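You operate a simulated robot arm through the tools that you are given. There is no shell and no other tool. Be economical: measure what you need, move in short steps, check, and stop when the job is done.

You run a simulated two-armed robot. Do the job below in one go: nothing can be reset, and whatever is moved stays where it is left.

## Task
Lift the yellow pot onto the big ring with both hands; heat it until it steams.
Fine: knob to HIGH, one push on its key; turn it off once steam shows.

Only the result counts: the job must be done as asked and must still hold three seconds after the hand-in. Knocking over, shifting, dropping, spilling or breaking anything else fails it.

## Robot
Two 6-joint arms with two-finger parallel grippers on one trunk, on a base that drives. Base frame: it is fixed to the floor where the robot stands at the start and does not move with it; the origin is under the middle of the robot, x ahead of it, y to its left, z up. Lengths are in m, angles in rad, forces in N, time in s.
The left shoulder is at the start at [0.06, 0.187, 0.98], the right one opposite. With the tool pointing down near the work surface each hand reaches from about 0.2 to 0.62 m from the robot's upright axis, wherever it stands, measured 20 degrees to its own side. Places, roughly: grate over the big ring [0.7, 0.7, 0.9]; big ring knob [0.4, 0.8, 0.8]; big ring [0.7, 0.7, 0.9]. Payload 1.57 kg a hand.
Tool frame (each hand has its own): the origin (TCP) lies between the finger pads and is the grasp point; the fingertips stand 0.03 m ahead of it; z points along the fingers, y is the line along which they close. The gripper opens to 0.11 m. The fingers are 0.024 m wide and 0.012 m thick; the gripper's body (0.048 by 0.112 m) begins 0.078 m behind the TCP.
Orientation is that of the tool frame in the base frame, as [roll, pitch, yaw] about the fixed x, y, z axes, in that order (R = Rz(yaw) Ry(pitch) Rx(roll)). With the fingers straight down and closing along the base's y, the tool's x points along the base's -x, its y along +y and its z along -z.

## Interface
- The arms move only by the tool move_arm. It takes "left_series", "right_series" or both (then of equal length, played together; a hand with none holds still); each is a list of rows, each a list of 7 numbers: the turn, a rotation vector about the tool's x, y, z in rad, then the shift along the tool's x, y, z in m, then the finger opening in m, from 0 to 0.11. In form: [[rx, ry, rz, tx, ty, tz, grip], ...]. A call has 1 to 10 rows; each row shifts and turns the commanded pose from where the row before left it, along the tool's axes as they then stand. Each row takes 0.2 s and may step no farther than 0.05 m and 0.15 rad from the row before; otherwise, or with a gripper value out of range, the whole call is refused. A pose out of reach is approached as far as the arm can. The call stops where the force on the tool passes 90 N (or 10 N more than at its start, if that is more) or the arm is blocked; 0.2 s more then pass. Each finger travels about 0.153 m/s and halts on what it meets, pressing with about 35 N; the grip force reading is that of the motor and also rises with nothing between the fingers. The clock runs only during rows and for 0.2 s after the last one: add rows that do not move to give the fingers time. The reply holds the time, the measured pose of the TCP, the force on the tool along the base axes, the opening and the grip force, in the units named above and with some noise.
- Cameras (640 x 400 px; columns grow to the right, rows downward): "scene" is now at [0.0227, 0.0275, 1.538]; the picture's right is [0.31, -0.95, 0.00], its down [-0.58, -0.19, -0.79] and it looks along [0.75, 0.24, -0.61] (base axes); focal length 266 px, centre (320, 200). "left" rides on the left gripper at [0.07, -0.016, -0.141] in its tool frame; the picture's right is [0.23, 0.97, 0.00], its down [-0.86, 0.20, -0.48] and it looks along [-0.47, 0.11, 0.88] (tool axes); focal length 222 px, centre (320, 200). "right" rides on the right gripper at [0.07, 0.016, -0.141] in its tool frame; the picture's right is [-0.23, 0.97, 0.00], its down [-0.86, -0.20, -0.48] and it looks along [-0.47, -0.11, 0.88] (tool axes); focal length 222 px, centre (320, 200). There is no depth. A picture from a camera that has moved, and an enlarged one, comes with that camera's place and axes in the base frame and with its lens.
- snapshot(camera): a new picture of that camera. The clock stands still meanwhile.
- lift_body(by): slides the trunk up (or, below 0, down) by that many m; the arms and the scene camera ride with it, the base frame stays. It gives what a move gives, with no picture.
- base_move(legs): drives the robot by 1 to 6 legs, each [ahead, left, turn to the left] in m, m and rad, along the robot's own axes; the way and the turn of a leg run together, so that a leg with both is an arc; at most 1.5 m and 3.142 rad a leg. The arms and the cameras ride along, it lands a little off, and it stops where it bumps. It gives what a move gives.
- head_to(pan, tilt): turns the head with the scene camera to pan (to the left, within 1.501 rad either way) and tilt (down, from -0.506 to 1.204), counted from straight ahead of the robot. It gives what a move gives.
- close_up(camera, box): a new picture of the part [left, top, right, bottom] of that camera's present view, enlarged. The clock stands still meanwhile.
- finish_job(): hands the job in; it is judged then, once.

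Work in short steps. Places have to be worked out from the pictures, the camera data and where the tool is seen: move nearer, look again, correct. Check each grasp and each placing, and mend what went wrong. You have 120 turns and 100 pictures in all, those below and enlarged ones among them. Open the grippers and draw the arms clear of the work before you hand the job in, unless the task says otherwise; then end with one line.

The tools are called as a command line: name --argument value ..., lists and objects as JSON in quotes. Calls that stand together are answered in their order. move_arm: Moves the arms, as the interface text tells. Its arguments: {"type":"object","properties":{"left_series":{"type":"array","items":{"type":"array","items":{"type":"number"}}},"right_series":{"type":"array","items":{"type":"array","items":{"type":"number"}}}},"required":[]} The other tools are called the same way: lift_body (by) slides the trunk up or down; base_move (legs) drives the base; head_to (pan, tilt) turns the head that bears the scene camera; snapshot (camera) takes a picture; close_up (camera, box) takes an enlarged picture of a part of a camera's view; finish_job () hands the job in.

At the start:

```text
t: 0.0
left_eef_pos: [0.3242, 0.3564, 1.2351]
left_orientation: [3.14, 0.0, 3.14]
left_force: [0.0, 1.0, -0.8]
left_gripper_width: 0.1104
left_grip_force: 0.1
right_eef_pos: [0.2802, 0.035, 1.2335]
right_orientation: [-3.14, 0.001, -3.14]
right_force: [0.6, -0.1, -0.3]
right_gripper_width: 0.1101
right_grip_force: 0.1
trunk travel left (down, up): [-0.608, 0.382]
robot x, y, heading: [-0.0009, -0.0017, 0.006]
head pan, tilt: [0.312, 0.658]
```

scene: 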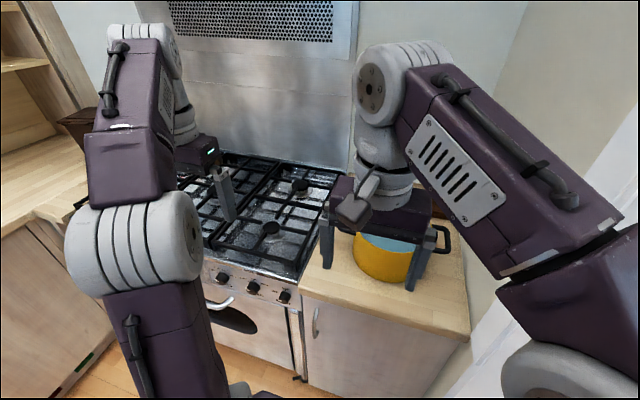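
right: 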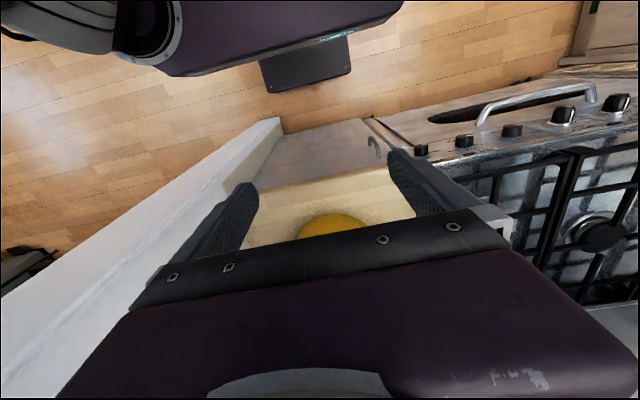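
left: 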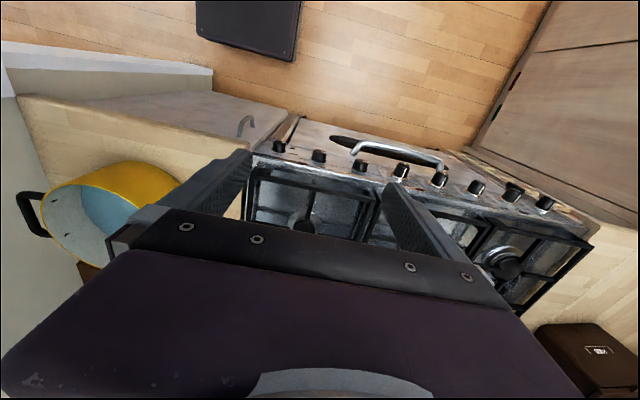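

The arms hide much of the pot and hob. I'll take a look at the left side with the head turned, and use the left hand camera's close-up for pot and knobs.

close_up --camera "left" --box '[0, 100, 320, 300]'

close_up --camera "left" --box '[240, 100, 600, 325]'

head_to --pan 0.75 --tilt 0.6

snapshot --camera "scene"

```text
2.00 times, centred on (160, 200) of left
camera zoom: at [0.2543, 0.3413, 1.3766], right [-0.23, 0.97, 0.0], down [0.86, 0.2, 0.48], along [0.47, 0.11, -0.88], focal length 444 px, centre (640, 200)
```

zoom: 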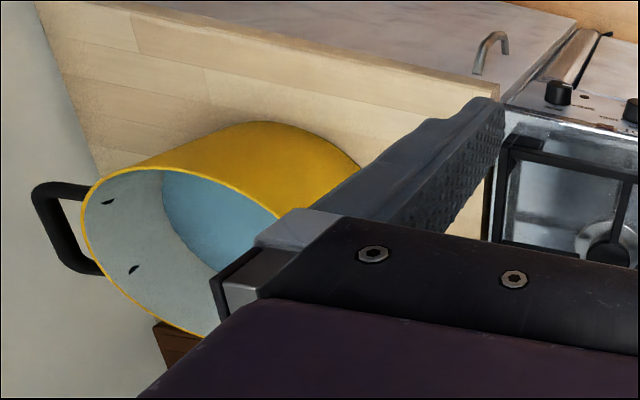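

```text
1.78 times, centred on (420, 212) of left
camera zoom: at [0.2543, 0.3413, 1.3766], right [-0.23, 0.97, 0.0], down [0.86, 0.2, 0.48], along [0.47, 0.11, -0.88], focal length 395 px, centre (142, 178)
```

zoom: 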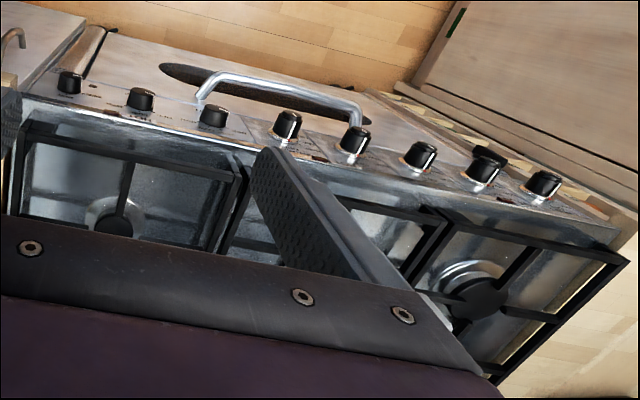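

```text
t: 0.9
left_eef_pos: [0.3237, 0.3571, 1.2351]
left_orientation: [-3.141, -0.001, -3.142]
left_force: [-0.9, 0.0, -0.1]
left_gripper_width: 0.1101
left_grip_force: 0.1
right_eef_pos: [0.2782, 0.0346, 1.233]
right_orientation: [-3.141, 0.0, -3.141]
right_force: [0.2, -0.3, -0.9]
right_gripper_width: 0.1101
right_grip_force: 0.0
trunk travel left (down, up): [-0.608, 0.382]
robot x, y, heading: [-0.0018, 0.0007, 0.0]
head pan, tilt: [0.75, 0.6]
```

```text
94 pictures are left
camera scene: at [0.0051, 0.0611, 1.543], right [0.68, -0.73, 0.0], down [-0.41, -0.39, -0.82], along [0.6, 0.56, -0.57], focal length 266 px, centre (320, 200)
```

scene: 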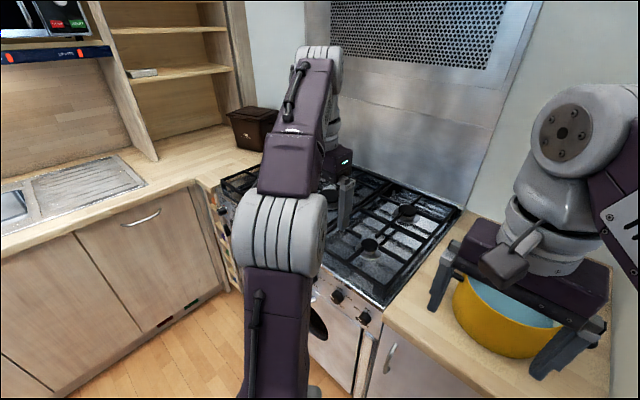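

The hob is wide (8 knobs) and lies to my left; the pot sits at about (0.57, 0.0). I'll drive left to inspect the big ring, its knob and key before handling anything.

base_move --legs '[[0, 0.5, 0]]'

head_to --pan 0.0 --tilt 0.8

snapshot --camera "scene"

snapshot --camera "left"

snapshot --camera "right"

```text
t: 3.9
left_eef_pos: [0.3276, 0.865, 1.2347]
left_orientation: [3.141, 0.001, 3.135]
left_force: [-0.4, 0.0, -0.4]
left_gripper_width: 0.11
left_grip_force: 0.1
right_eef_pos: [0.2807, 0.5424, 1.2331]
right_orientation: [3.141, 0.0, 3.135]
right_force: [-0.7, -0.7, 0.6]
right_gripper_width: 0.1102
right_grip_force: 0.0
trunk travel left (down, up): [-0.608, 0.382]
robot x, y, heading: [0.0016, 0.5091, -0.007]
head pan, tilt: [0.75, 0.6]
```

```text
t: 5.0
left_eef_pos: [0.3268, 0.8645, 1.2351]
left_orientation: [3.139, 0.001, 3.134]
left_force: [0.0, -0.5, 0.4]
left_gripper_width: 0.1098
left_grip_force: 0.0
right_eef_pos: [0.2811, 0.5437, 1.2333]
right_orientation: [-3.14, 0.001, 3.134]
right_force: [-0.6, 0.6, -0.8]
right_gripper_width: 0.1101
right_grip_force: 0.0
trunk travel left (down, up): [-0.608, 0.382]
robot x, y, heading: [0.0044, 0.5111, -0.008]
head pan, tilt: [0.0, 0.799]
```

```text
93 pictures are left
camera scene: at [0.0227, 0.511, 1.5262], right [-0.01, -1.0, 0.0], down [-0.72, 0.0, -0.7], along [0.7, 0.0, -0.72], focal length 266 px, centre (320, 200)
```

scene: 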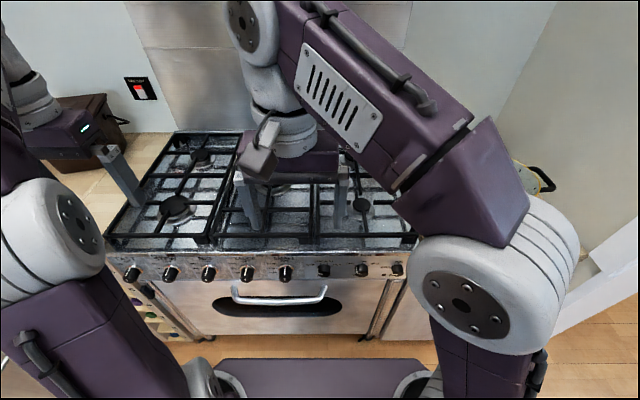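

```text
92 pictures are left
camera left: at [0.2583, 0.8497, 1.3766], right [-0.22, 0.98, 0.0], down [0.86, 0.19, 0.48], along [0.47, 0.11, -0.88], focal length 222 px, centre (320, 200)
```

left: 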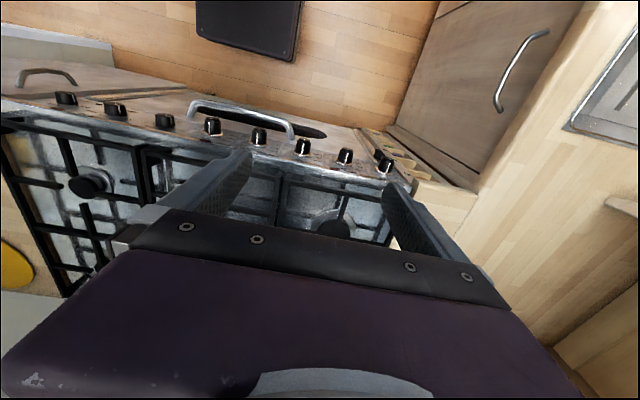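

```text
91 pictures are left
camera right: at [0.2109, 0.5603, 1.3749], right [0.23, 0.97, 0.0], down [0.85, -0.21, 0.48], along [0.47, -0.11, -0.88], focal length 222 px, centre (320, 200)
```

right: 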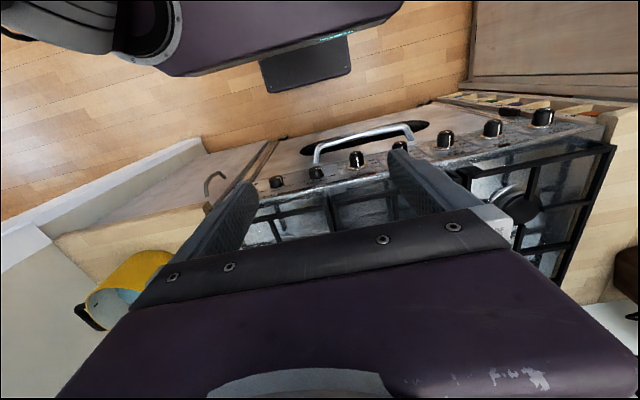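

I'll zoom on the knob panel (labels, keys) and the wall switch.

close_up --camera "scene" --box '[100, 240, 260, 340]'

close_up --camera "scene" --box '[250, 240, 410, 340]'

close_up --camera "scene" --box '[100, 60, 180, 110]'

close_up --camera "scene" --box '[100, 120, 420, 320]'

```text
4.00 times, centred on (180, 290) of scene
camera zoom: at [0.0227, 0.511, 1.5262], right [-0.01, -1.0, 0.0], down [-0.72, 0.0, -0.7], along [0.7, 0.0, -0.72], focal length 1063 px, centre (880, -160)
```

zoom: 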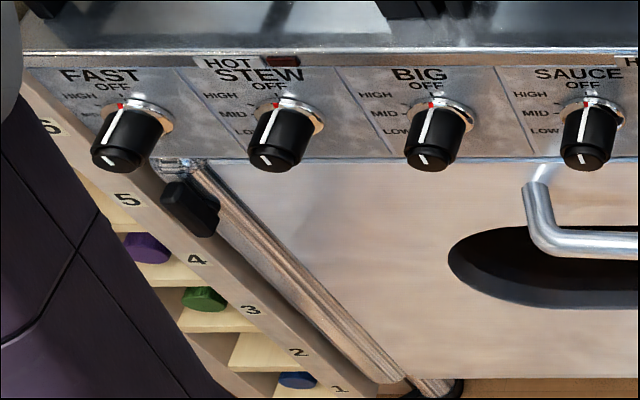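

```text
4.00 times, centred on (330, 290) of scene
camera zoom: at [0.0227, 0.511, 1.5262], right [-0.01, -1.0, 0.0], down [-0.72, 0.0, -0.7], along [0.7, 0.0, -0.72], focal length 1063 px, centre (280, -160)
```

zoom: 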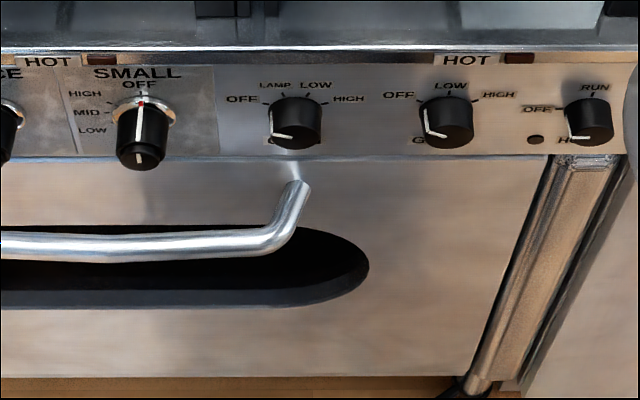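

```text
8.00 times, centred on (140, 85) of scene
camera zoom: at [0.0227, 0.511, 1.5262], right [-0.01, -1.0, 0.0], down [-0.72, 0.0, -0.7], along [0.7, 0.0, -0.72], focal length 2126 px, centre (1760, 1120)
```

zoom: 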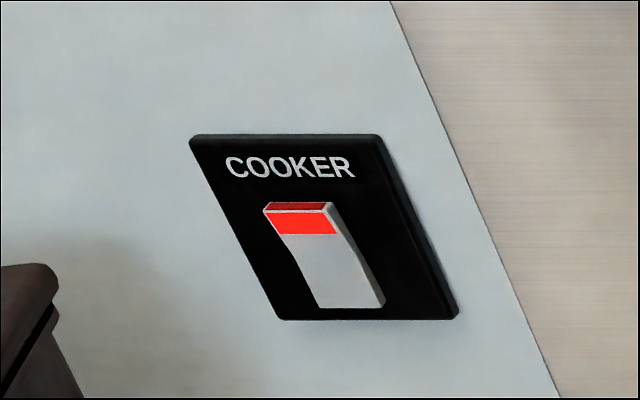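

```text
2.00 times, centred on (260, 220) of scene
camera zoom: at [0.0227, 0.511, 1.5262], right [-0.01, -1.0, 0.0], down [-0.72, 0.0, -0.7], along [0.7, 0.0, -0.72], focal length 532 px, centre (440, 160)
```

zoom: 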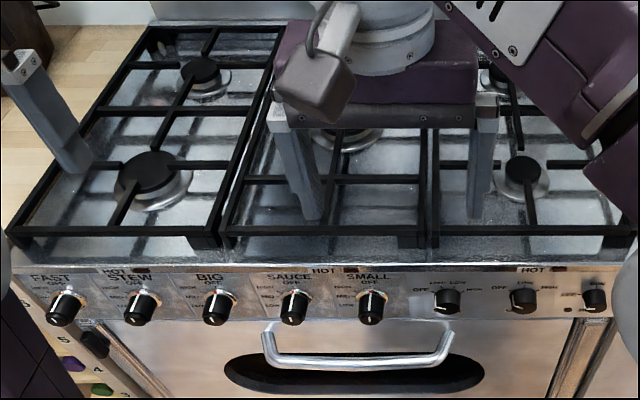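

The centre ring is the BIG one (~(0.69, 0.68)) and its knob is third from left (~(0.40, 0.83)). I need to find the "key"; a black part hangs near the panel's left end.

close_up --camera "left" --box '[230, 100, 430, 225]'

close_up --camera "scene" --box '[120, 250, 184, 290]'

close_up --camera "scene" --box '[184, 250, 248, 290]'

```text
3.20 times, centred on (330, 162) of left
camera zoom: at [0.2583, 0.8497, 1.3766], right [-0.22, 0.98, 0.0], down [0.86, 0.19, 0.48], along [0.47, 0.11, -0.88], focal length 711 px, centre (288, 320)
```

zoom: 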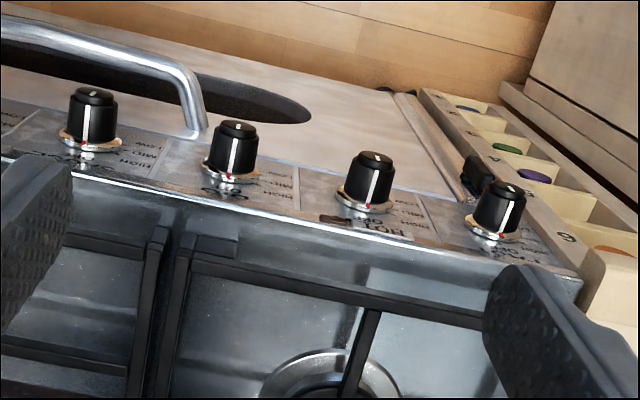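

```text
10.00 times, centred on (152, 270) of scene
camera zoom: at [0.0227, 0.511, 1.5262], right [-0.01, -1.0, 0.0], down [-0.72, 0.0, -0.7], along [0.7, 0.0, -0.72], focal length 2658 px, centre (2000, -500)
```

zoom: 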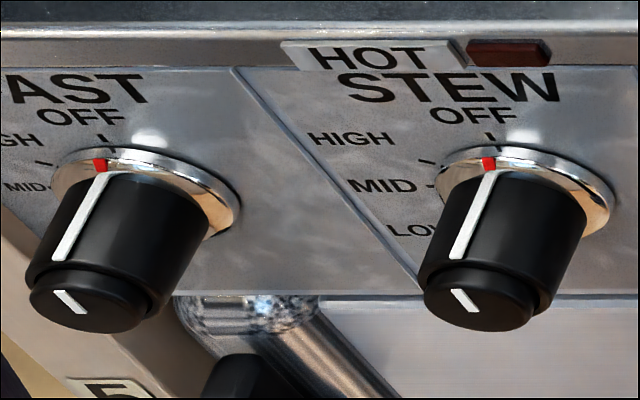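

```text
10.00 times, centred on (216, 270) of scene
camera zoom: at [0.0227, 0.511, 1.5262], right [-0.01, -1.0, 0.0], down [-0.72, 0.0, -0.7], along [0.7, 0.0, -0.72], focal length 2658 px, centre (1360, -500)
```

zoom: 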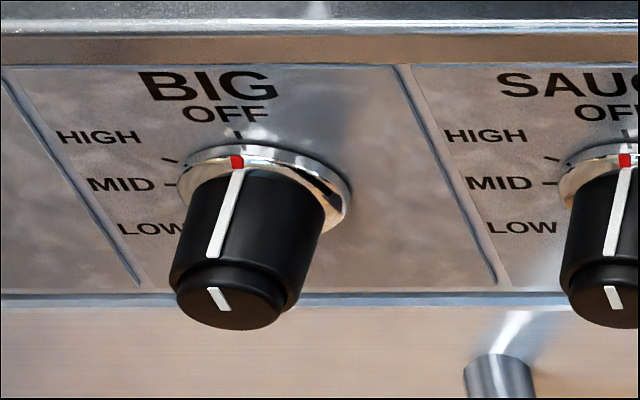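

Each knob carries a small push cap on its end — likely "its key" (knob rotates ccw to HIGH). Now back to the pot for a proper look; I'll drive right and point the head at it.

base_move --legs '[[0, -0.3, 0]]'

head_to --pan -0.35 --tilt 0.75

snapshot --camera "scene"

snapshot --camera "right"

snapshot --camera "left"

```text
t: 7.0
left_eef_pos: [0.3249, 0.5652, 1.235]
left_orientation: [-3.141, -0.001, 3.136]
left_force: [0.1, 1.0, -0.1]
left_gripper_width: 0.1101
left_grip_force: 0.0
right_eef_pos: [0.2791, 0.2445, 1.2327]
right_orientation: [-3.14, 0.0, 3.137]
right_force: [1.2, -0.8, 0.1]
right_gripper_width: 0.11
right_grip_force: 0.0
trunk travel left (down, up): [-0.608, 0.382]
robot x, y, heading: [0.0006, 0.2094, -0.006]
head pan, tilt: [0.0, 0.799]
```

```text
t: 7.8
left_eef_pos: [0.3254, 0.5679, 1.2353]
left_orientation: [3.141, 0.0, 3.136]
left_force: [-0.1, -0.4, 0.1]
left_gripper_width: 0.1101
left_grip_force: 0.0
right_eef_pos: [0.2787, 0.2438, 1.2335]
right_orientation: [3.14, -0.001, 3.136]
right_force: [0.5, -0.3, -0.8]
right_gripper_width: 0.1097
right_grip_force: 0.0
trunk travel left (down, up): [-0.608, 0.382]
robot x, y, heading: [-0.0029, 0.2076, -0.005]
head pan, tilt: [-0.351, 0.75]
```

```text
83 pictures are left
camera scene: at [0.0178, 0.1835, 1.5301], right [-0.35, -0.94, 0.0], down [-0.64, 0.24, -0.73], along [0.69, -0.25, -0.68], focal length 266 px, centre (320, 200)
```

scene: 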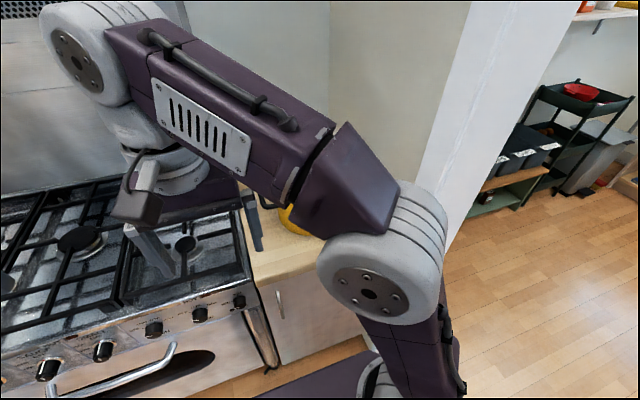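

```text
82 pictures are left
camera right: at [0.2089, 0.2615, 1.3749], right [0.23, 0.97, 0.0], down [0.85, -0.2, 0.48], along [0.47, -0.11, -0.88], focal length 222 px, centre (320, 200)
```

right: 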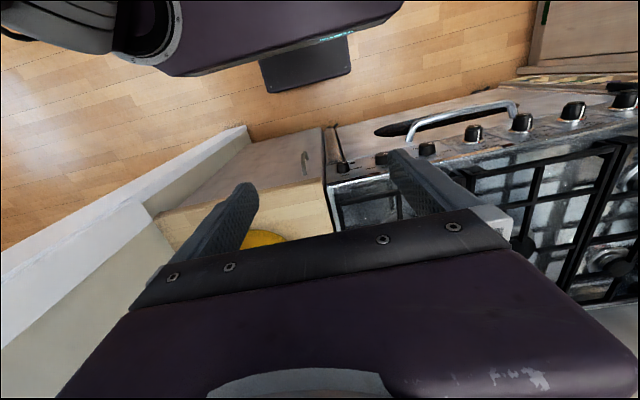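

```text
81 pictures are left
camera left: at [0.256, 0.551, 1.3766], right [-0.22, 0.98, 0.0], down [0.86, 0.19, 0.48], along [0.47, 0.11, -0.88], focal length 222 px, centre (320, 200)
```

left: 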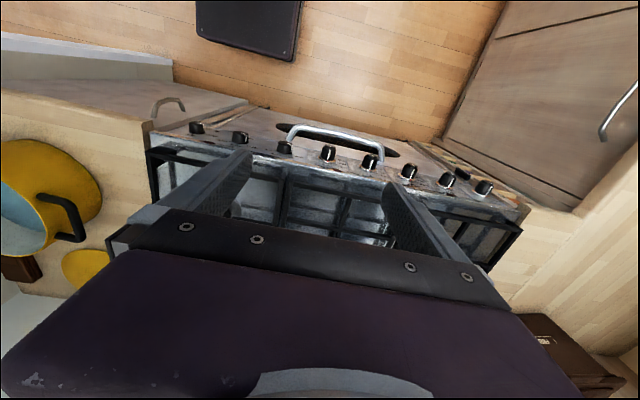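

A second yellow item (lid?) lies near the pot. The right arm blocks my view; I'll move the right hand to the right and up, then look from here.

move_arm --right_series '[[0, 0, 0, 0.01, -0.04, -0.02, 0.11], [0, 0, 0, 0.01, -0.04, -0.02, 0.11], [0, 0, 0, 0.01, -0.04, -0.02, 0.11], [0, 0, 0, 0.01, -0.04, -0.02, 0.11], [0, 0, 0, 0.0, -0.04, -0.02, 0.11], [0, 0, 0, 0.0, -0.04, -0.02, 0.11]]'

snapshot --camera "scene"

close_up --camera "left" --box '[0, 100, 240, 250]'

```text
t: 9.2
left_eef_pos: [0.3268, 0.5667, 1.236]
left_orientation: [3.141, -0.001, 3.136]
left_force: [-0.3, 0.1, 0.0]
left_gripper_width: 0.1101
left_grip_force: 0.0
right_eef_pos: [0.2424, 0.0074, 1.2608]
right_orientation: [-3.14, 0.004, 3.136]
right_force: [-0.5, -0.3, 0.1]
right_gripper_width: 0.1101
right_grip_force: 0.2
right hand out of reach, approached as far as the arm can: row 2, 3, 4, 5, 6
trunk travel left (down, up): [-0.608, 0.382]
robot x, y, heading: [0.0004, 0.2072, -0.005]
head pan, tilt: [-0.351, 0.75]
```

```text
80 pictures are left
camera scene: at [0.0181, 0.1823, 1.5301], right [-0.35, -0.94, 0.0], down [-0.64, 0.24, -0.73], along [0.69, -0.25, -0.68], focal length 266 px, centre (320, 200)
```

scene: 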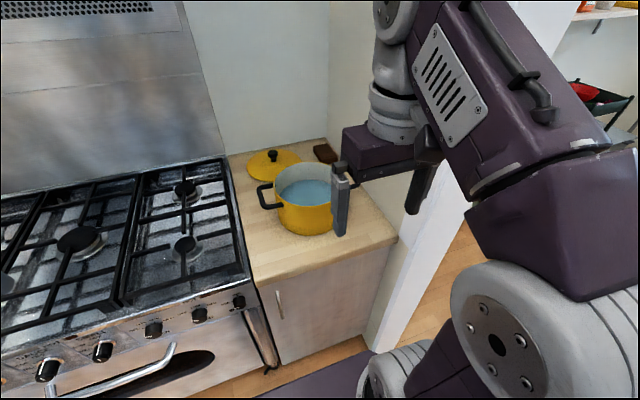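

```text
2.67 times, centred on (120, 175) of left
camera zoom: at [0.2562, 0.55, 1.3768], right [-0.22, 0.98, 0.0], down [0.86, 0.19, 0.48], along [0.47, 0.11, -0.88], focal length 592 px, centre (853, 267)
```

zoom: 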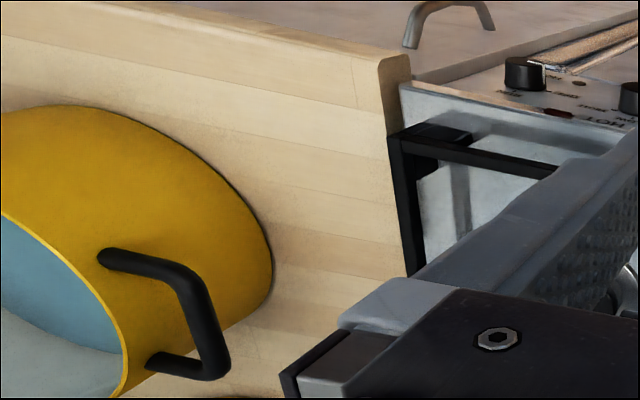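

Clear view: pot with water, lid behind it. Close-up to locate the handles.

close_up --camera "scene" --box '[230, 135, 390, 235]'

```text
4.00 times, centred on (310, 185) of scene
camera zoom: at [0.0181, 0.1823, 1.5301], right [-0.35, -0.94, 0.0], down [-0.64, 0.24, -0.73], along [0.69, -0.25, -0.68], focal length 1063 px, centre (360, 260)
```

zoom: 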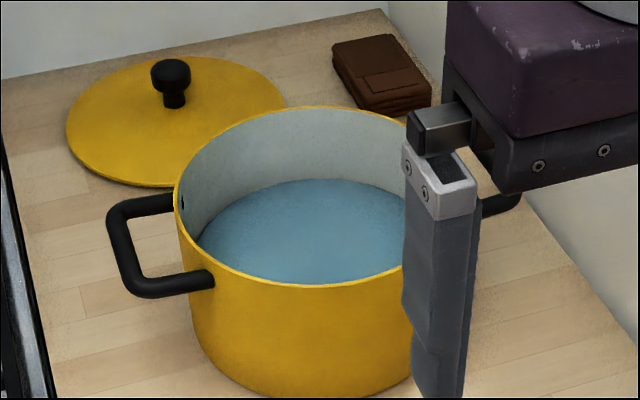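

Estimates: pot centre ≈ (0.61, 0.0), rim z≈1.03, handle bars lie along x at y≈±0.137, z≈1.01; right wall at y≈-0.2. I'll drive right and forward so both handles are in reach.

base_move --legs '[[0, -0.17, 0.005], [0.07, 0, 0]]'

head_to --pan -0.05 --tilt 0.8

snapshot --camera "scene"

```text
t: 11.3
left_eef_pos: [0.3921, 0.397, 1.2347]
left_orientation: [3.141, 0.001, 3.141]
left_force: [-0.4, 0.6, -0.2]
left_gripper_width: 0.1098
left_grip_force: 0.1
right_eef_pos: [0.3114, -0.1614, 1.2611]
right_orientation: [3.141, 0.003, 3.141]
right_force: [0.0, 0.9, -0.6]
right_gripper_width: 0.1099
right_grip_force: 0.0
trunk travel left (down, up): [-0.608, 0.382]
robot x, y, heading: [0.0719, 0.0417, -0.001]
head pan, tilt: [-0.351, 0.75]
```

```text
t: 12.1
left_eef_pos: [0.3937, 0.3962, 1.2354]
left_orientation: [3.141, 0.001, 3.14]
left_force: [-0.2, -0.4, -0.9]
left_gripper_width: 0.1102
left_grip_force: 0.0
right_eef_pos: [0.3129, -0.16, 1.2606]
right_orientation: [-3.141, 0.003, 3.139]
right_force: [-0.5, -0.2, 0.9]
right_gripper_width: 0.1098
right_grip_force: 0.0
trunk travel left (down, up): [-0.608, 0.382]
robot x, y, heading: [0.071, 0.0407, -0.0]
head pan, tilt: [-0.051, 0.799]
```

```text
77 pictures are left
camera scene: at [0.0898, 0.0374, 1.5261], right [-0.05, -1.0, 0.0], down [-0.72, 0.04, -0.7], along [0.7, -0.04, -0.72], focal length 266 px, centre (320, 200)
```

scene: 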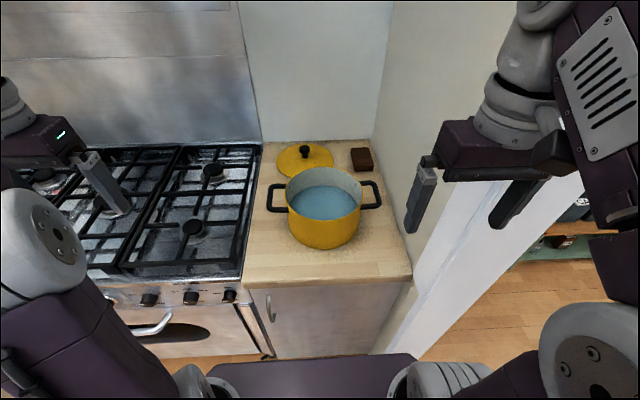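

Excellent unobstructed view. Zoom on the pot for exact geometry.

close_up --camera "scene" --box '[260, 160, 388, 240]'

```text
5.00 times, centred on (324, 200) of scene
camera zoom: at [0.0898, 0.0374, 1.5261], right [-0.05, -1.0, 0.0], down [-0.72, 0.04, -0.7], along [0.7, -0.04, -0.72], focal length 1329 px, centre (300, 200)
```

zoom: 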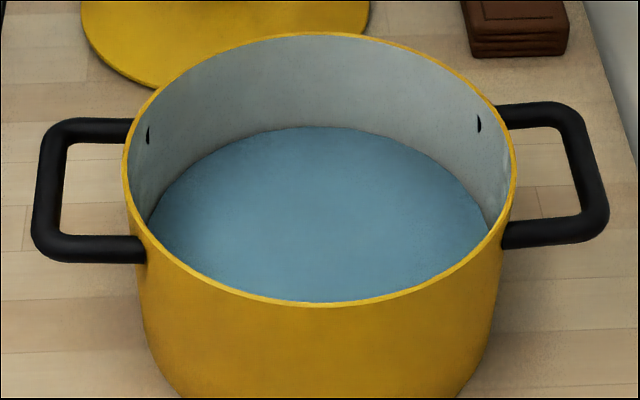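

Pot centre ≈ (0.606, 0.000), handle bars at y≈±0.148, z≈1.012 with ~33 mm clear gap. I'll bring both hands above the handles, tilted slightly so bodies lean inward (away from the right wall), fingers at 0.044.

move_arm --left_series '[[-0.12, 0, 0, 0, -0.03, 0, 0.044], [0, 0, 0, -0.0303, -0.0335, 0.0082, 0.044], [0, 0, 0, -0.0303, -0.0335, 0.0082, 0.044], [0, 0, 0, -0.0303, -0.0335, 0.0082, 0.044], [0, 0, 0, -0.0303, -0.0335, 0.0082, 0.044], [0, 0, 0, -0.0303, -0.0335, 0.0082, 0.044], [0, 0, 0, -0.0303, -0.0335, 0.0082, 0.044], [0, 0, 0, -0.0303, -0.0335, 0.0082, 0.044], [0, 0, 0, 0, 0, 0, 0.044]]' --right_series '[[0.12, 0, 0, 0, 0.028, 0, 0.044], [0, 0, 0, -0.0419, 0.001, 0.0157, 0.044], [0, 0, 0, -0.0419, 0.001, 0.0157, 0.044], [0, 0, 0, -0.0419, 0.001, 0.0157, 0.044], [0, 0, 0, -0.0419, 0.001, 0.0157, 0.044], [0, 0, 0, -0.0419, 0.001, 0.0157, 0.044], [0, 0, 0, -0.0419, 0.001, 0.0157, 0.044], [0, 0, 0, -0.0419, 0.001, 0.0157, 0.044], [0, 0, 0, 0, 0, 0, 0.044]]'

snapshot --camera "scene"

snapshot --camera "left"

snapshot --camera "right"

```text
t: 14.1
left_eef_pos: [0.5737, 0.1485, 1.1262]
left_orientation: [3.02, -0.001, 3.14]
left_force: [-0.3, -0.6, 1.1]
left_gripper_width: 0.0442
left_grip_force: 0.1
left hand out of reach, approached as far as the arm can: row 7, 8
right_eef_pos: [0.5824, -0.1375, 1.1313]
right_orientation: [-3.022, 0.003, 3.139]
right_force: [0.3, 0.2, 0.4]
right_gripper_width: 0.044
right_grip_force: 0.2
right hand out of reach, approached as far as the arm can: row 1, 7, 8
trunk travel left (down, up): [-0.608, 0.382]
robot x, y, heading: [0.0676, 0.0403, 0.003]
head pan, tilt: [-0.051, 0.799]
```

```text
75 pictures are left
camera scene: at [0.0885, 0.0382, 1.5262], right [-0.05, -1.0, 0.0], down [-0.72, 0.04, -0.7], along [0.7, -0.04, -0.72], focal length 266 px, centre (320, 200)
```

scene: 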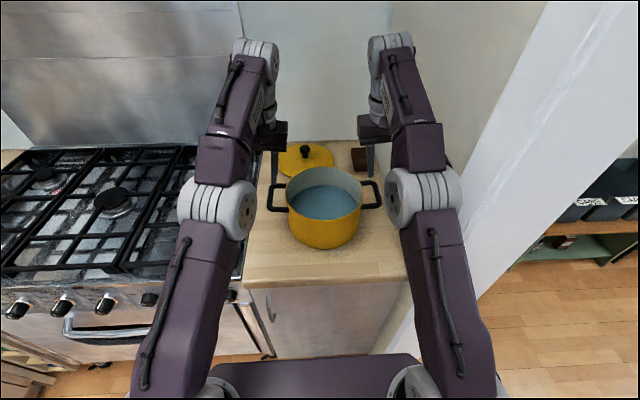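

```text
74 pictures are left
camera left: at [0.5038, 0.115, 1.2645], right [-0.23, 0.97, 0.12], down [0.85, 0.14, 0.5], along [0.47, 0.21, -0.86], focal length 222 px, centre (320, 200)
```

left: 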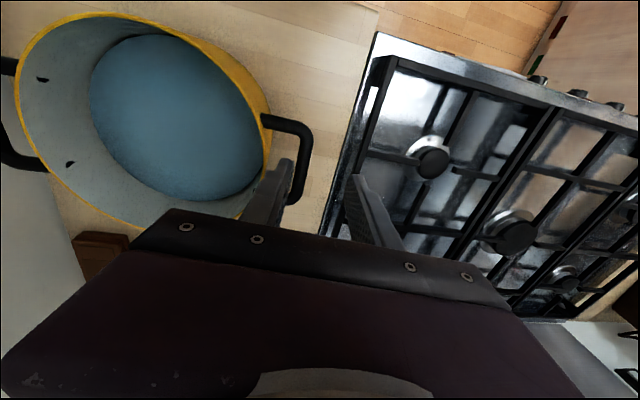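

```text
73 pictures are left
camera right: at [0.5112, -0.1042, 1.2697], right [0.23, 0.97, -0.12], down [0.85, -0.14, 0.5], along [0.47, -0.21, -0.86], focal length 222 px, centre (320, 200)
```

right: 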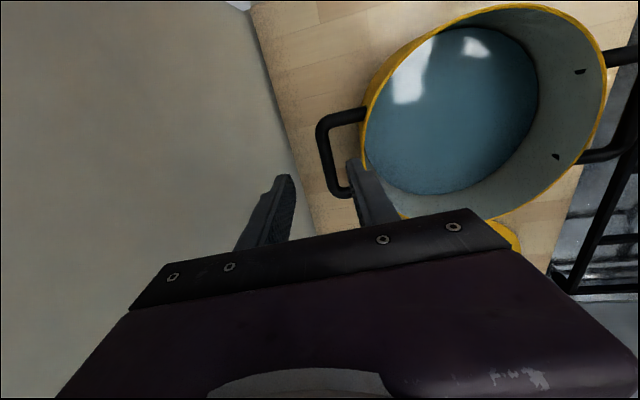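

Reach is limited with the shoulders this low. I'll raise the trunk 0.15 (hands rise too), then lower the hands again.

lift_body --by 0.15

move_arm --left_series '[[0, 0, 0, 0, 0, 0.04, 0.044], [0, 0, 0, 0, 0, 0.04, 0.044], [0, 0, 0, 0, 0, 0.04, 0.044]]' --right_series '[[0, 0, 0, 0, 0, 0.04, 0.044], [0, 0, 0, 0, 0, 0.04, 0.044], [0, 0, 0, 0, 0, 0.04, 0.044]]'

```text
t: 15.9
left_eef_pos: [0.5739, 0.1472, 1.2761]
left_orientation: [3.021, 0.002, 3.139]
left_force: [-0.1, 0.3, 0.5]
left_gripper_width: 0.0441
left_grip_force: 0.0
right_eef_pos: [0.5828, -0.1389, 1.2816]
right_orientation: [-3.02, 0.003, 3.139]
right_force: [0.0, 0.8, -0.1]
right_gripper_width: 0.0438
right_grip_force: 0.1
trunk travel left (down, up): [-0.758, 0.232]
robot x, y, heading: [0.0677, 0.0387, 0.0]
head pan, tilt: [-0.051, 0.799]
```

```text
t: 16.7
left_eef_pos: [0.5722, 0.1626, 1.1537]
left_orientation: [3.022, 0.002, 3.139]
left_force: [-0.1, 0.5, -0.6]
left_gripper_width: 0.0441
left_grip_force: 0.1
right_eef_pos: [0.5848, -0.1513, 1.1618]
right_orientation: [-3.021, 0.004, 3.139]
right_force: [-0.8, 0.2, 0.7]
right_gripper_width: 0.0442
right_grip_force: 0.1
trunk travel left (down, up): [-0.758, 0.232]
robot x, y, heading: [0.0699, 0.0409, 0.0]
head pan, tilt: [-0.051, 0.799]
```

Now nearly in place; move to x=0.606, y=±0.146, z=1.08 and check alignment through both wrist cameras.

move_arm --left_series '[[0, 0, 0, -0.017, -0.0127, 0.0356, 0.044], [0, 0, 0, -0.017, -0.0127, 0.0356, 0.044], [0, 0, 0, 0, 0, 0, 0.044]]' --right_series '[[0, 0, 0, -0.0106, 0.0076, 0.0403, 0.044], [0, 0, 0, -0.0106, 0.0076, 0.0403, 0.044], [0, 0, 0, 0, 0, 0, 0.044]]'

close_up --camera "left" --box '[160, 60, 480, 260]'

close_up --camera "right" --box '[160, 60, 480, 260]'

snapshot --camera "scene"

```text
t: 17.5
left_eef_pos: [0.6055, 0.1468, 1.0832]
left_orientation: [3.021, 0.001, 3.14]
left_force: [0.0, -0.5, 0.5]
left_gripper_width: 0.0441
left_grip_force: 0.1
right_eef_pos: [0.6014, -0.148, 1.08]
right_orientation: [-3.019, 0.005, 3.141]
right_force: [-1.5, -0.5, 0.8]
right_gripper_width: 0.0441
right_grip_force: 0.0
trunk travel left (down, up): [-0.758, 0.232]
robot x, y, heading: [0.0707, 0.0398, -0.001]
head pan, tilt: [-0.051, 0.799]
```

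```text
2.00 times, centred on (320, 160) of left
camera zoom: at [0.5352, 0.1143, 1.2216], right [-0.23, 0.97, 0.12], down [0.85, 0.14, 0.5], along [0.47, 0.21, -0.86], focal length 444 px, centre (320, 280)
```

zoom: 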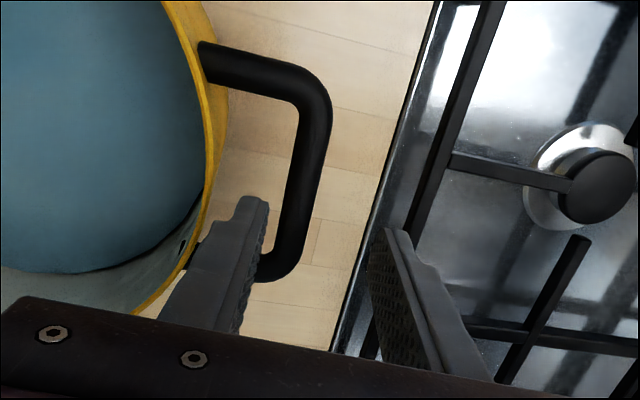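

```text
2.00 times, centred on (320, 160) of right
camera zoom: at [0.5309, -0.1143, 1.2193], right [0.23, 0.97, -0.12], down [0.85, -0.14, 0.5], along [0.47, -0.21, -0.86], focal length 444 px, centre (320, 280)
```

zoom: 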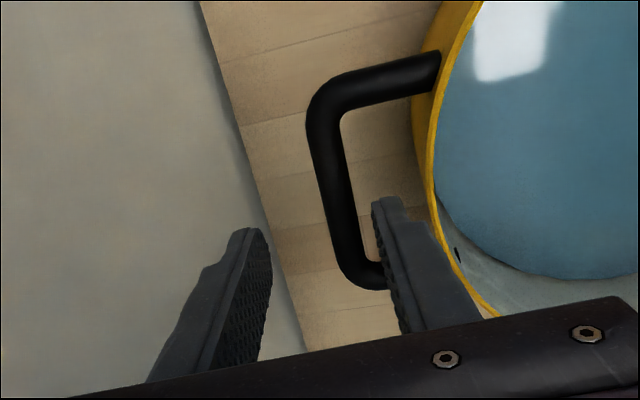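

```text
70 pictures are left
camera scene: at [0.0865, 0.0377, 1.6762], right [-0.05, -1.0, 0.0], down [-0.71, 0.04, -0.7], along [0.7, -0.04, -0.72], focal length 266 px, centre (320, 200)
```

scene: 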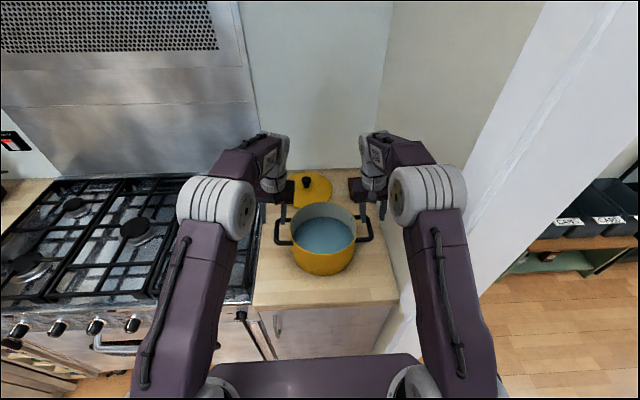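

Bars project exactly between the fingers of both hands. Descending to grasp height z≈1.013.

move_arm --left_series '[[0, 0, 0, 0.002, -0.0024, 0.0229, 0.044], [0, 0, 0, 0.002, -0.0024, 0.0229, 0.044], [0, 0, 0, 0.001, -0.0024, 0.0229, 0.044], [0, 0, 0, 0, 0, 0, 0.044]]' --right_series '[[0, 0, 0, 0.001, 0.0026, 0.0219, 0.044], [0, 0, 0, 0, 0.0026, 0.0219, 0.044], [0, 0, 0, 0, 0.0026, 0.0219, 0.044], [0, 0, 0, 0, 0, 0, 0.044]]'

snapshot --camera "left"

snapshot --camera "right"

```text
t: 18.5
left_eef_pos: [0.6033, 0.1465, 1.0124]
left_orientation: [3.02, 0.0, 3.139]
left_force: [0.4, 0.5, 0.2]
left_gripper_width: 0.0438
left_grip_force: 0.0
right_eef_pos: [0.6017, -0.1471, 1.0145]
right_orientation: [-3.02, 0.004, -3.141]
right_force: [1.3, -2.3, 0.7]
right_gripper_width: 0.0422
right_grip_force: 0.0
trunk travel left (down, up): [-0.758, 0.232]
robot x, y, heading: [0.0674, 0.0414, -0.004]
head pan, tilt: [-0.051, 0.799]
```

```text
69 pictures are left
camera left: at [0.5341, 0.1139, 1.1521], right [-0.23, 0.97, 0.12], down [0.86, 0.14, 0.5], along [0.47, 0.21, -0.86], focal length 222 px, centre (320, 200)
```

left: 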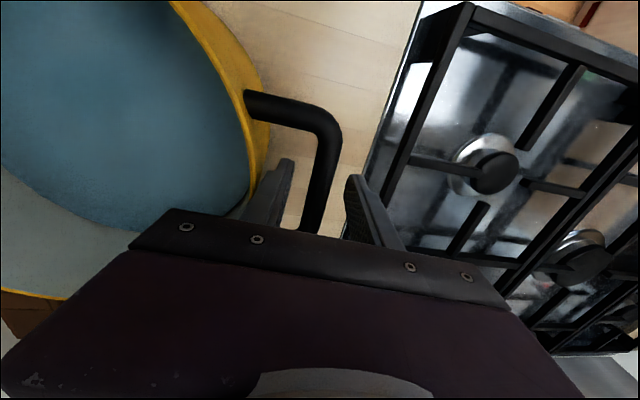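

```text
68 pictures are left
camera right: at [0.5318, -0.1141, 1.1534], right [0.23, 0.97, -0.12], down [0.85, -0.14, 0.5], along [0.47, -0.21, -0.86], focal length 222 px, centre (320, 200)
```

right: 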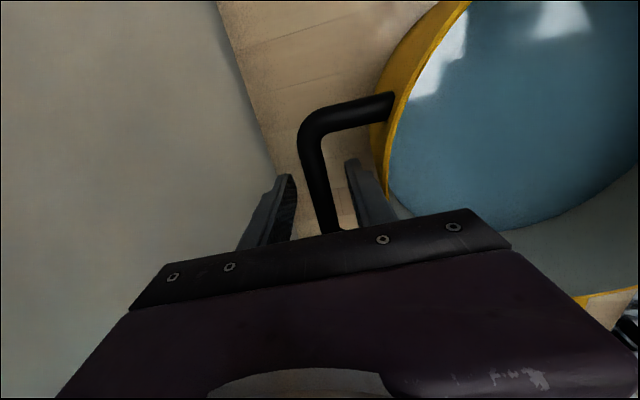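

The bars are between the fingers on both hands. Closing both.

move_arm --left_series '[[0, 0, 0, 0, 0, 0, 0.03], [0, 0, 0, 0, 0, 0, 0.02], [0, 0, 0, 0, 0, 0, 0.005], [0, 0, 0, 0, 0, 0, 0], [0, 0, 0, 0, 0, 0, 0]]' --right_series '[[0, 0, 0, 0, 0, 0, 0.03], [0, 0, 0, 0, 0, 0, 0.02], [0, 0, 0, 0, 0, 0, 0.005], [0, 0, 0, 0, 0, 0, 0], [0, 0, 0, 0, 0, 0, 0]]'

```text
t: 19.7
left_eef_pos: [0.6034, 0.1452, 1.0144]
left_orientation: [3.025, -0.001, 3.138]
left_force: [2.1, -25.4, -0.2]
left_gripper_width: 0.0138
left_grip_force: 30.4
right_eef_pos: [0.6027, -0.1468, 1.0153]
right_orientation: [-3.023, 0.004, 3.14]
right_force: [-4.6, 21.5, 2.2]
right_gripper_width: 0.0139
right_grip_force: 31.1
trunk travel left (down, up): [-0.758, 0.232]
robot x, y, heading: [0.0687, 0.0432, 0.0]
head pan, tilt: [-0.051, 0.799]
```

Grasped (width 14 mm both), with ~23 N opposing side pull; relieve by moving hands 2 mm inward each.

move_arm --left_series '[[0, 0, 0, 0, -0.002, 0, 0], [0, 0, 0, 0, 0, 0, 0]]' --right_series '[[0, 0, 0, 0, 0.002, 0, 0], [0, 0, 0, 0, 0, 0, 0]]'

```text
t: 20.3
left_eef_pos: [0.6023, 0.1445, 1.0141]
left_orientation: [3.02, 0.001, 3.14]
left_force: [1.4, -10.3, 1.0]
left_gripper_width: 0.0139
left_grip_force: 30.3
right_eef_pos: [0.6019, -0.1474, 1.0152]
right_orientation: [-3.02, 0.005, 3.141]
right_force: [-4.6, 3.7, 9.3]
right_gripper_width: 0.0142
right_grip_force: 30.0
trunk travel left (down, up): [-0.758, 0.232]
robot x, y, heading: [0.0688, 0.0411, -0.002]
head pan, tilt: [-0.051, 0.799]
```

Forces are small now. Lift a little with the trunk, which keeps both hands level.

lift_body --by 0.03

snapshot --camera "scene"

```text
t: 21.0
left_eef_pos: [0.6055, 0.1464, 1.0432]
left_orientation: [3.02, -0.004, 3.14]
left_force: [2.6, 5.0, -11.5]
left_gripper_width: 0.0138
left_grip_force: 30.3
right_eef_pos: [0.6041, -0.1452, 1.0433]
right_orientation: [-3.02, 0.001, 3.14]
right_force: [-3.0, -4.1, -12.2]
right_gripper_width: 0.0143
right_grip_force: 30.5
trunk travel left (down, up): [-0.788, 0.202]
robot x, y, heading: [0.0696, 0.0432, 0.002]
head pan, tilt: [-0.051, 0.799]
```

```text
67 pictures are left
camera scene: at [0.0932, 0.0368, 1.706], right [-0.05, -1.0, 0.0], down [-0.72, 0.04, -0.7], along [0.69, -0.04, -0.72], focal length 266 px, centre (320, 200)
```

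scene: 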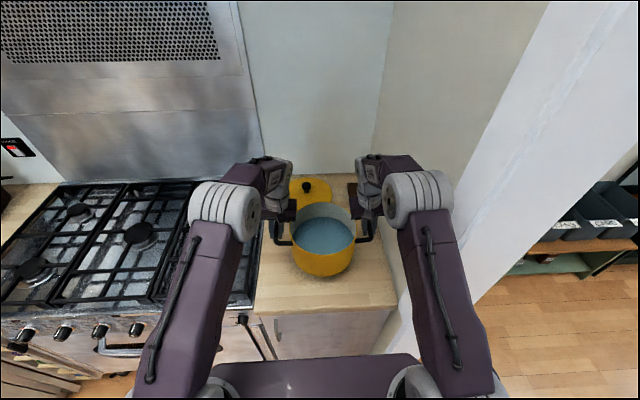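

Pot is up (≈12 N per hand). Raise another 0.08 for clearance over the grate, then drive left toward the big ring.

lift_body --by 0.08

base_move --legs '[[0, 0.3, 0], [0, 0.3, 0]]'

head_to --pan 0.0 --tilt 0.8

snapshot --camera "scene"

```text
t: 22.2
left_eef_pos: [0.6061, 0.1456, 1.1218]
left_orientation: [3.019, -0.003, 3.139]
left_force: [0.9, 17.4, -12.0]
left_gripper_width: 0.0139
left_grip_force: 29.9
right_eef_pos: [0.6035, -0.1445, 1.1226]
right_orientation: [-3.02, 0.002, 3.141]
right_force: [-1.2, -16.3, -12.6]
right_gripper_width: 0.014
right_grip_force: 30.1
trunk travel left (down, up): [-0.868, 0.122]
robot x, y, heading: [0.0699, 0.0411, -0.007]
head pan, tilt: [-0.051, 0.799]
```

```text
t: 25.9
left_eef_pos: [0.6108, 0.7405, 1.1241]
left_orientation: [3.018, -0.003, 3.134]
left_force: [0.4, 27.6, -12.0]
left_gripper_width: 0.0141
left_grip_force: 29.7
right_eef_pos: [0.6092, 0.4509, 1.1218]
right_orientation: [-3.021, 0.001, 3.135]
right_force: [-1.1, -28.4, -11.6]
right_gripper_width: 0.0138
right_grip_force: 30.5
trunk travel left (down, up): [-0.868, 0.122]
robot x, y, heading: [0.073, 0.6413, -0.003]
head pan, tilt: [-0.051, 0.799]
```

```text
t: 26.5
left_eef_pos: [0.6106, 0.7413, 1.1233]
left_orientation: [3.019, -0.004, 3.135]
left_force: [1.7, 1.0, -12.7]
left_gripper_width: 0.0136
left_grip_force: 29.8
right_eef_pos: [0.6083, 0.4504, 1.1212]
right_orientation: [-3.02, 0.002, 3.136]
right_force: [-1.9, -1.2, -12.1]
right_gripper_width: 0.014
right_grip_force: 29.6
trunk travel left (down, up): [-0.868, 0.122]
robot x, y, heading: [0.0737, 0.6359, -0.006]
head pan, tilt: [0.0, 0.799]
```

```text
66 pictures are left
camera scene: at [0.0986, 0.6389, 1.786], right [-0.01, -1.0, 0.0], down [-0.72, 0.01, -0.7], along [0.7, 0.0, -0.72], focal length 266 px, centre (320, 200)
```

scene: 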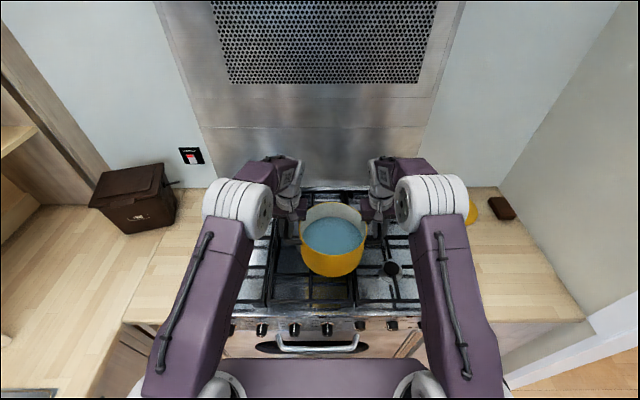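

The big ring centre from three views is ≈(0.714, 0.668); pot centre is now ≈(0.61, 0.596). Drive left 0.072 and ahead 0.04, then check the gap.

base_move --legs '[[0, 0.072, 0.005], [0.04, 0, 0]]'

head_to --pan 0.0 --tilt 1.15

snapshot --camera "scene"

snapshot --camera "left"

```text
t: 28.0
left_eef_pos: [0.6403, 0.8152, 1.1274]
left_orientation: [3.018, 0.004, 3.142]
left_force: [-2.4, 2.8, -10.9]
left_gripper_width: 0.0139
left_grip_force: 30.4
right_eef_pos: [0.6398, 0.5251, 1.1266]
right_orientation: [-3.022, 0.009, -3.141]
right_force: [-0.5, -3.8, -10.9]
right_gripper_width: 0.0142
right_grip_force: 29.9
trunk travel left (down, up): [-0.868, 0.122]
robot x, y, heading: [0.1108, 0.7148, 0.001]
head pan, tilt: [0.0, 0.799]
```

```text
t: 28.8
left_eef_pos: [0.6478, 0.8163, 1.1224]
left_orientation: [3.018, -0.005, 3.141]
left_force: [2.2, -0.3, -12.4]
left_gripper_width: 0.014
left_grip_force: 31.0
right_eef_pos: [0.6473, 0.5262, 1.1223]
right_orientation: [-3.021, -0.003, -3.141]
right_force: [-0.8, -0.1, -11.8]
right_gripper_width: 0.0141
right_grip_force: 30.2
trunk travel left (down, up): [-0.868, 0.122]
robot x, y, heading: [0.1111, 0.7095, 0.001]
head pan, tilt: [0.0, 1.15]
```

```text
65 pictures are left
camera scene: at [0.1161, 0.7109, 1.7613], right [0.0, -1.0, 0.0], down [-0.91, 0.0, -0.41], along [0.41, 0.0, -0.91], focal length 266 px, centre (320, 200)
```

scene: 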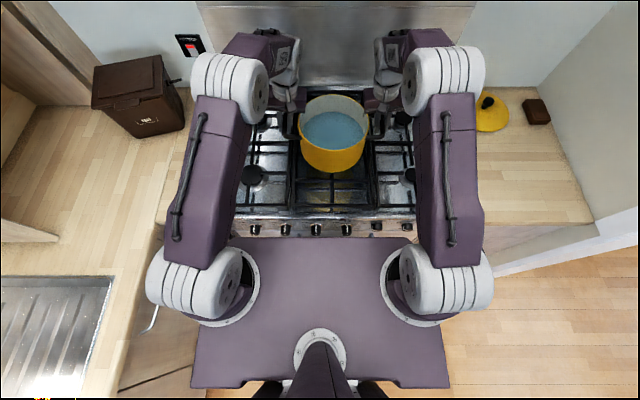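

```text
64 pictures are left
camera left: at [0.5797, 0.783, 1.2612], right [-0.23, 0.97, 0.12], down [0.86, 0.14, 0.5], along [0.46, 0.22, -0.86], focal length 222 px, centre (320, 200)
```

left: 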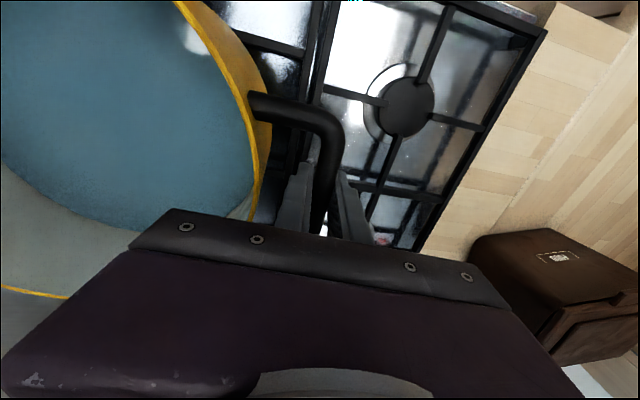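

Pot y is right (0.671); x must go from 0.65 to 0.714. Base front is near the cooker, so I'll extend both arms forward 0.03 first.

move_arm --left_series '[[0, 0, 0, -0.01, 0, 0, 0], [0, 0, 0, -0.01, 0, 0, 0], [0, 0, 0, -0.01, 0, 0, 0], [0, 0, 0, 0, 0, 0, 0]]' --right_series '[[0, 0, 0, -0.01, 0, 0, 0], [0, 0, 0, -0.01, 0, 0, 0], [0, 0, 0, -0.01, 0, 0, 0], [0, 0, 0, 0, 0, 0, 0]]'

```text
t: 29.8
left_eef_pos: [0.6776, 0.818, 1.122]
left_orientation: [3.02, -0.006, -3.141]
left_force: [-3.3, 4.6, -12.8]
left_gripper_width: 0.0142
left_grip_force: 29.9
right_eef_pos: [0.6773, 0.5278, 1.1225]
right_orientation: [-3.019, -0.002, -3.141]
right_force: [2.0, -4.3, -11.5]
right_gripper_width: 0.014
right_grip_force: 29.9
trunk travel left (down, up): [-0.868, 0.122]
robot x, y, heading: [0.1101, 0.7117, 0.004]
head pan, tilt: [0.0, 1.15]
```

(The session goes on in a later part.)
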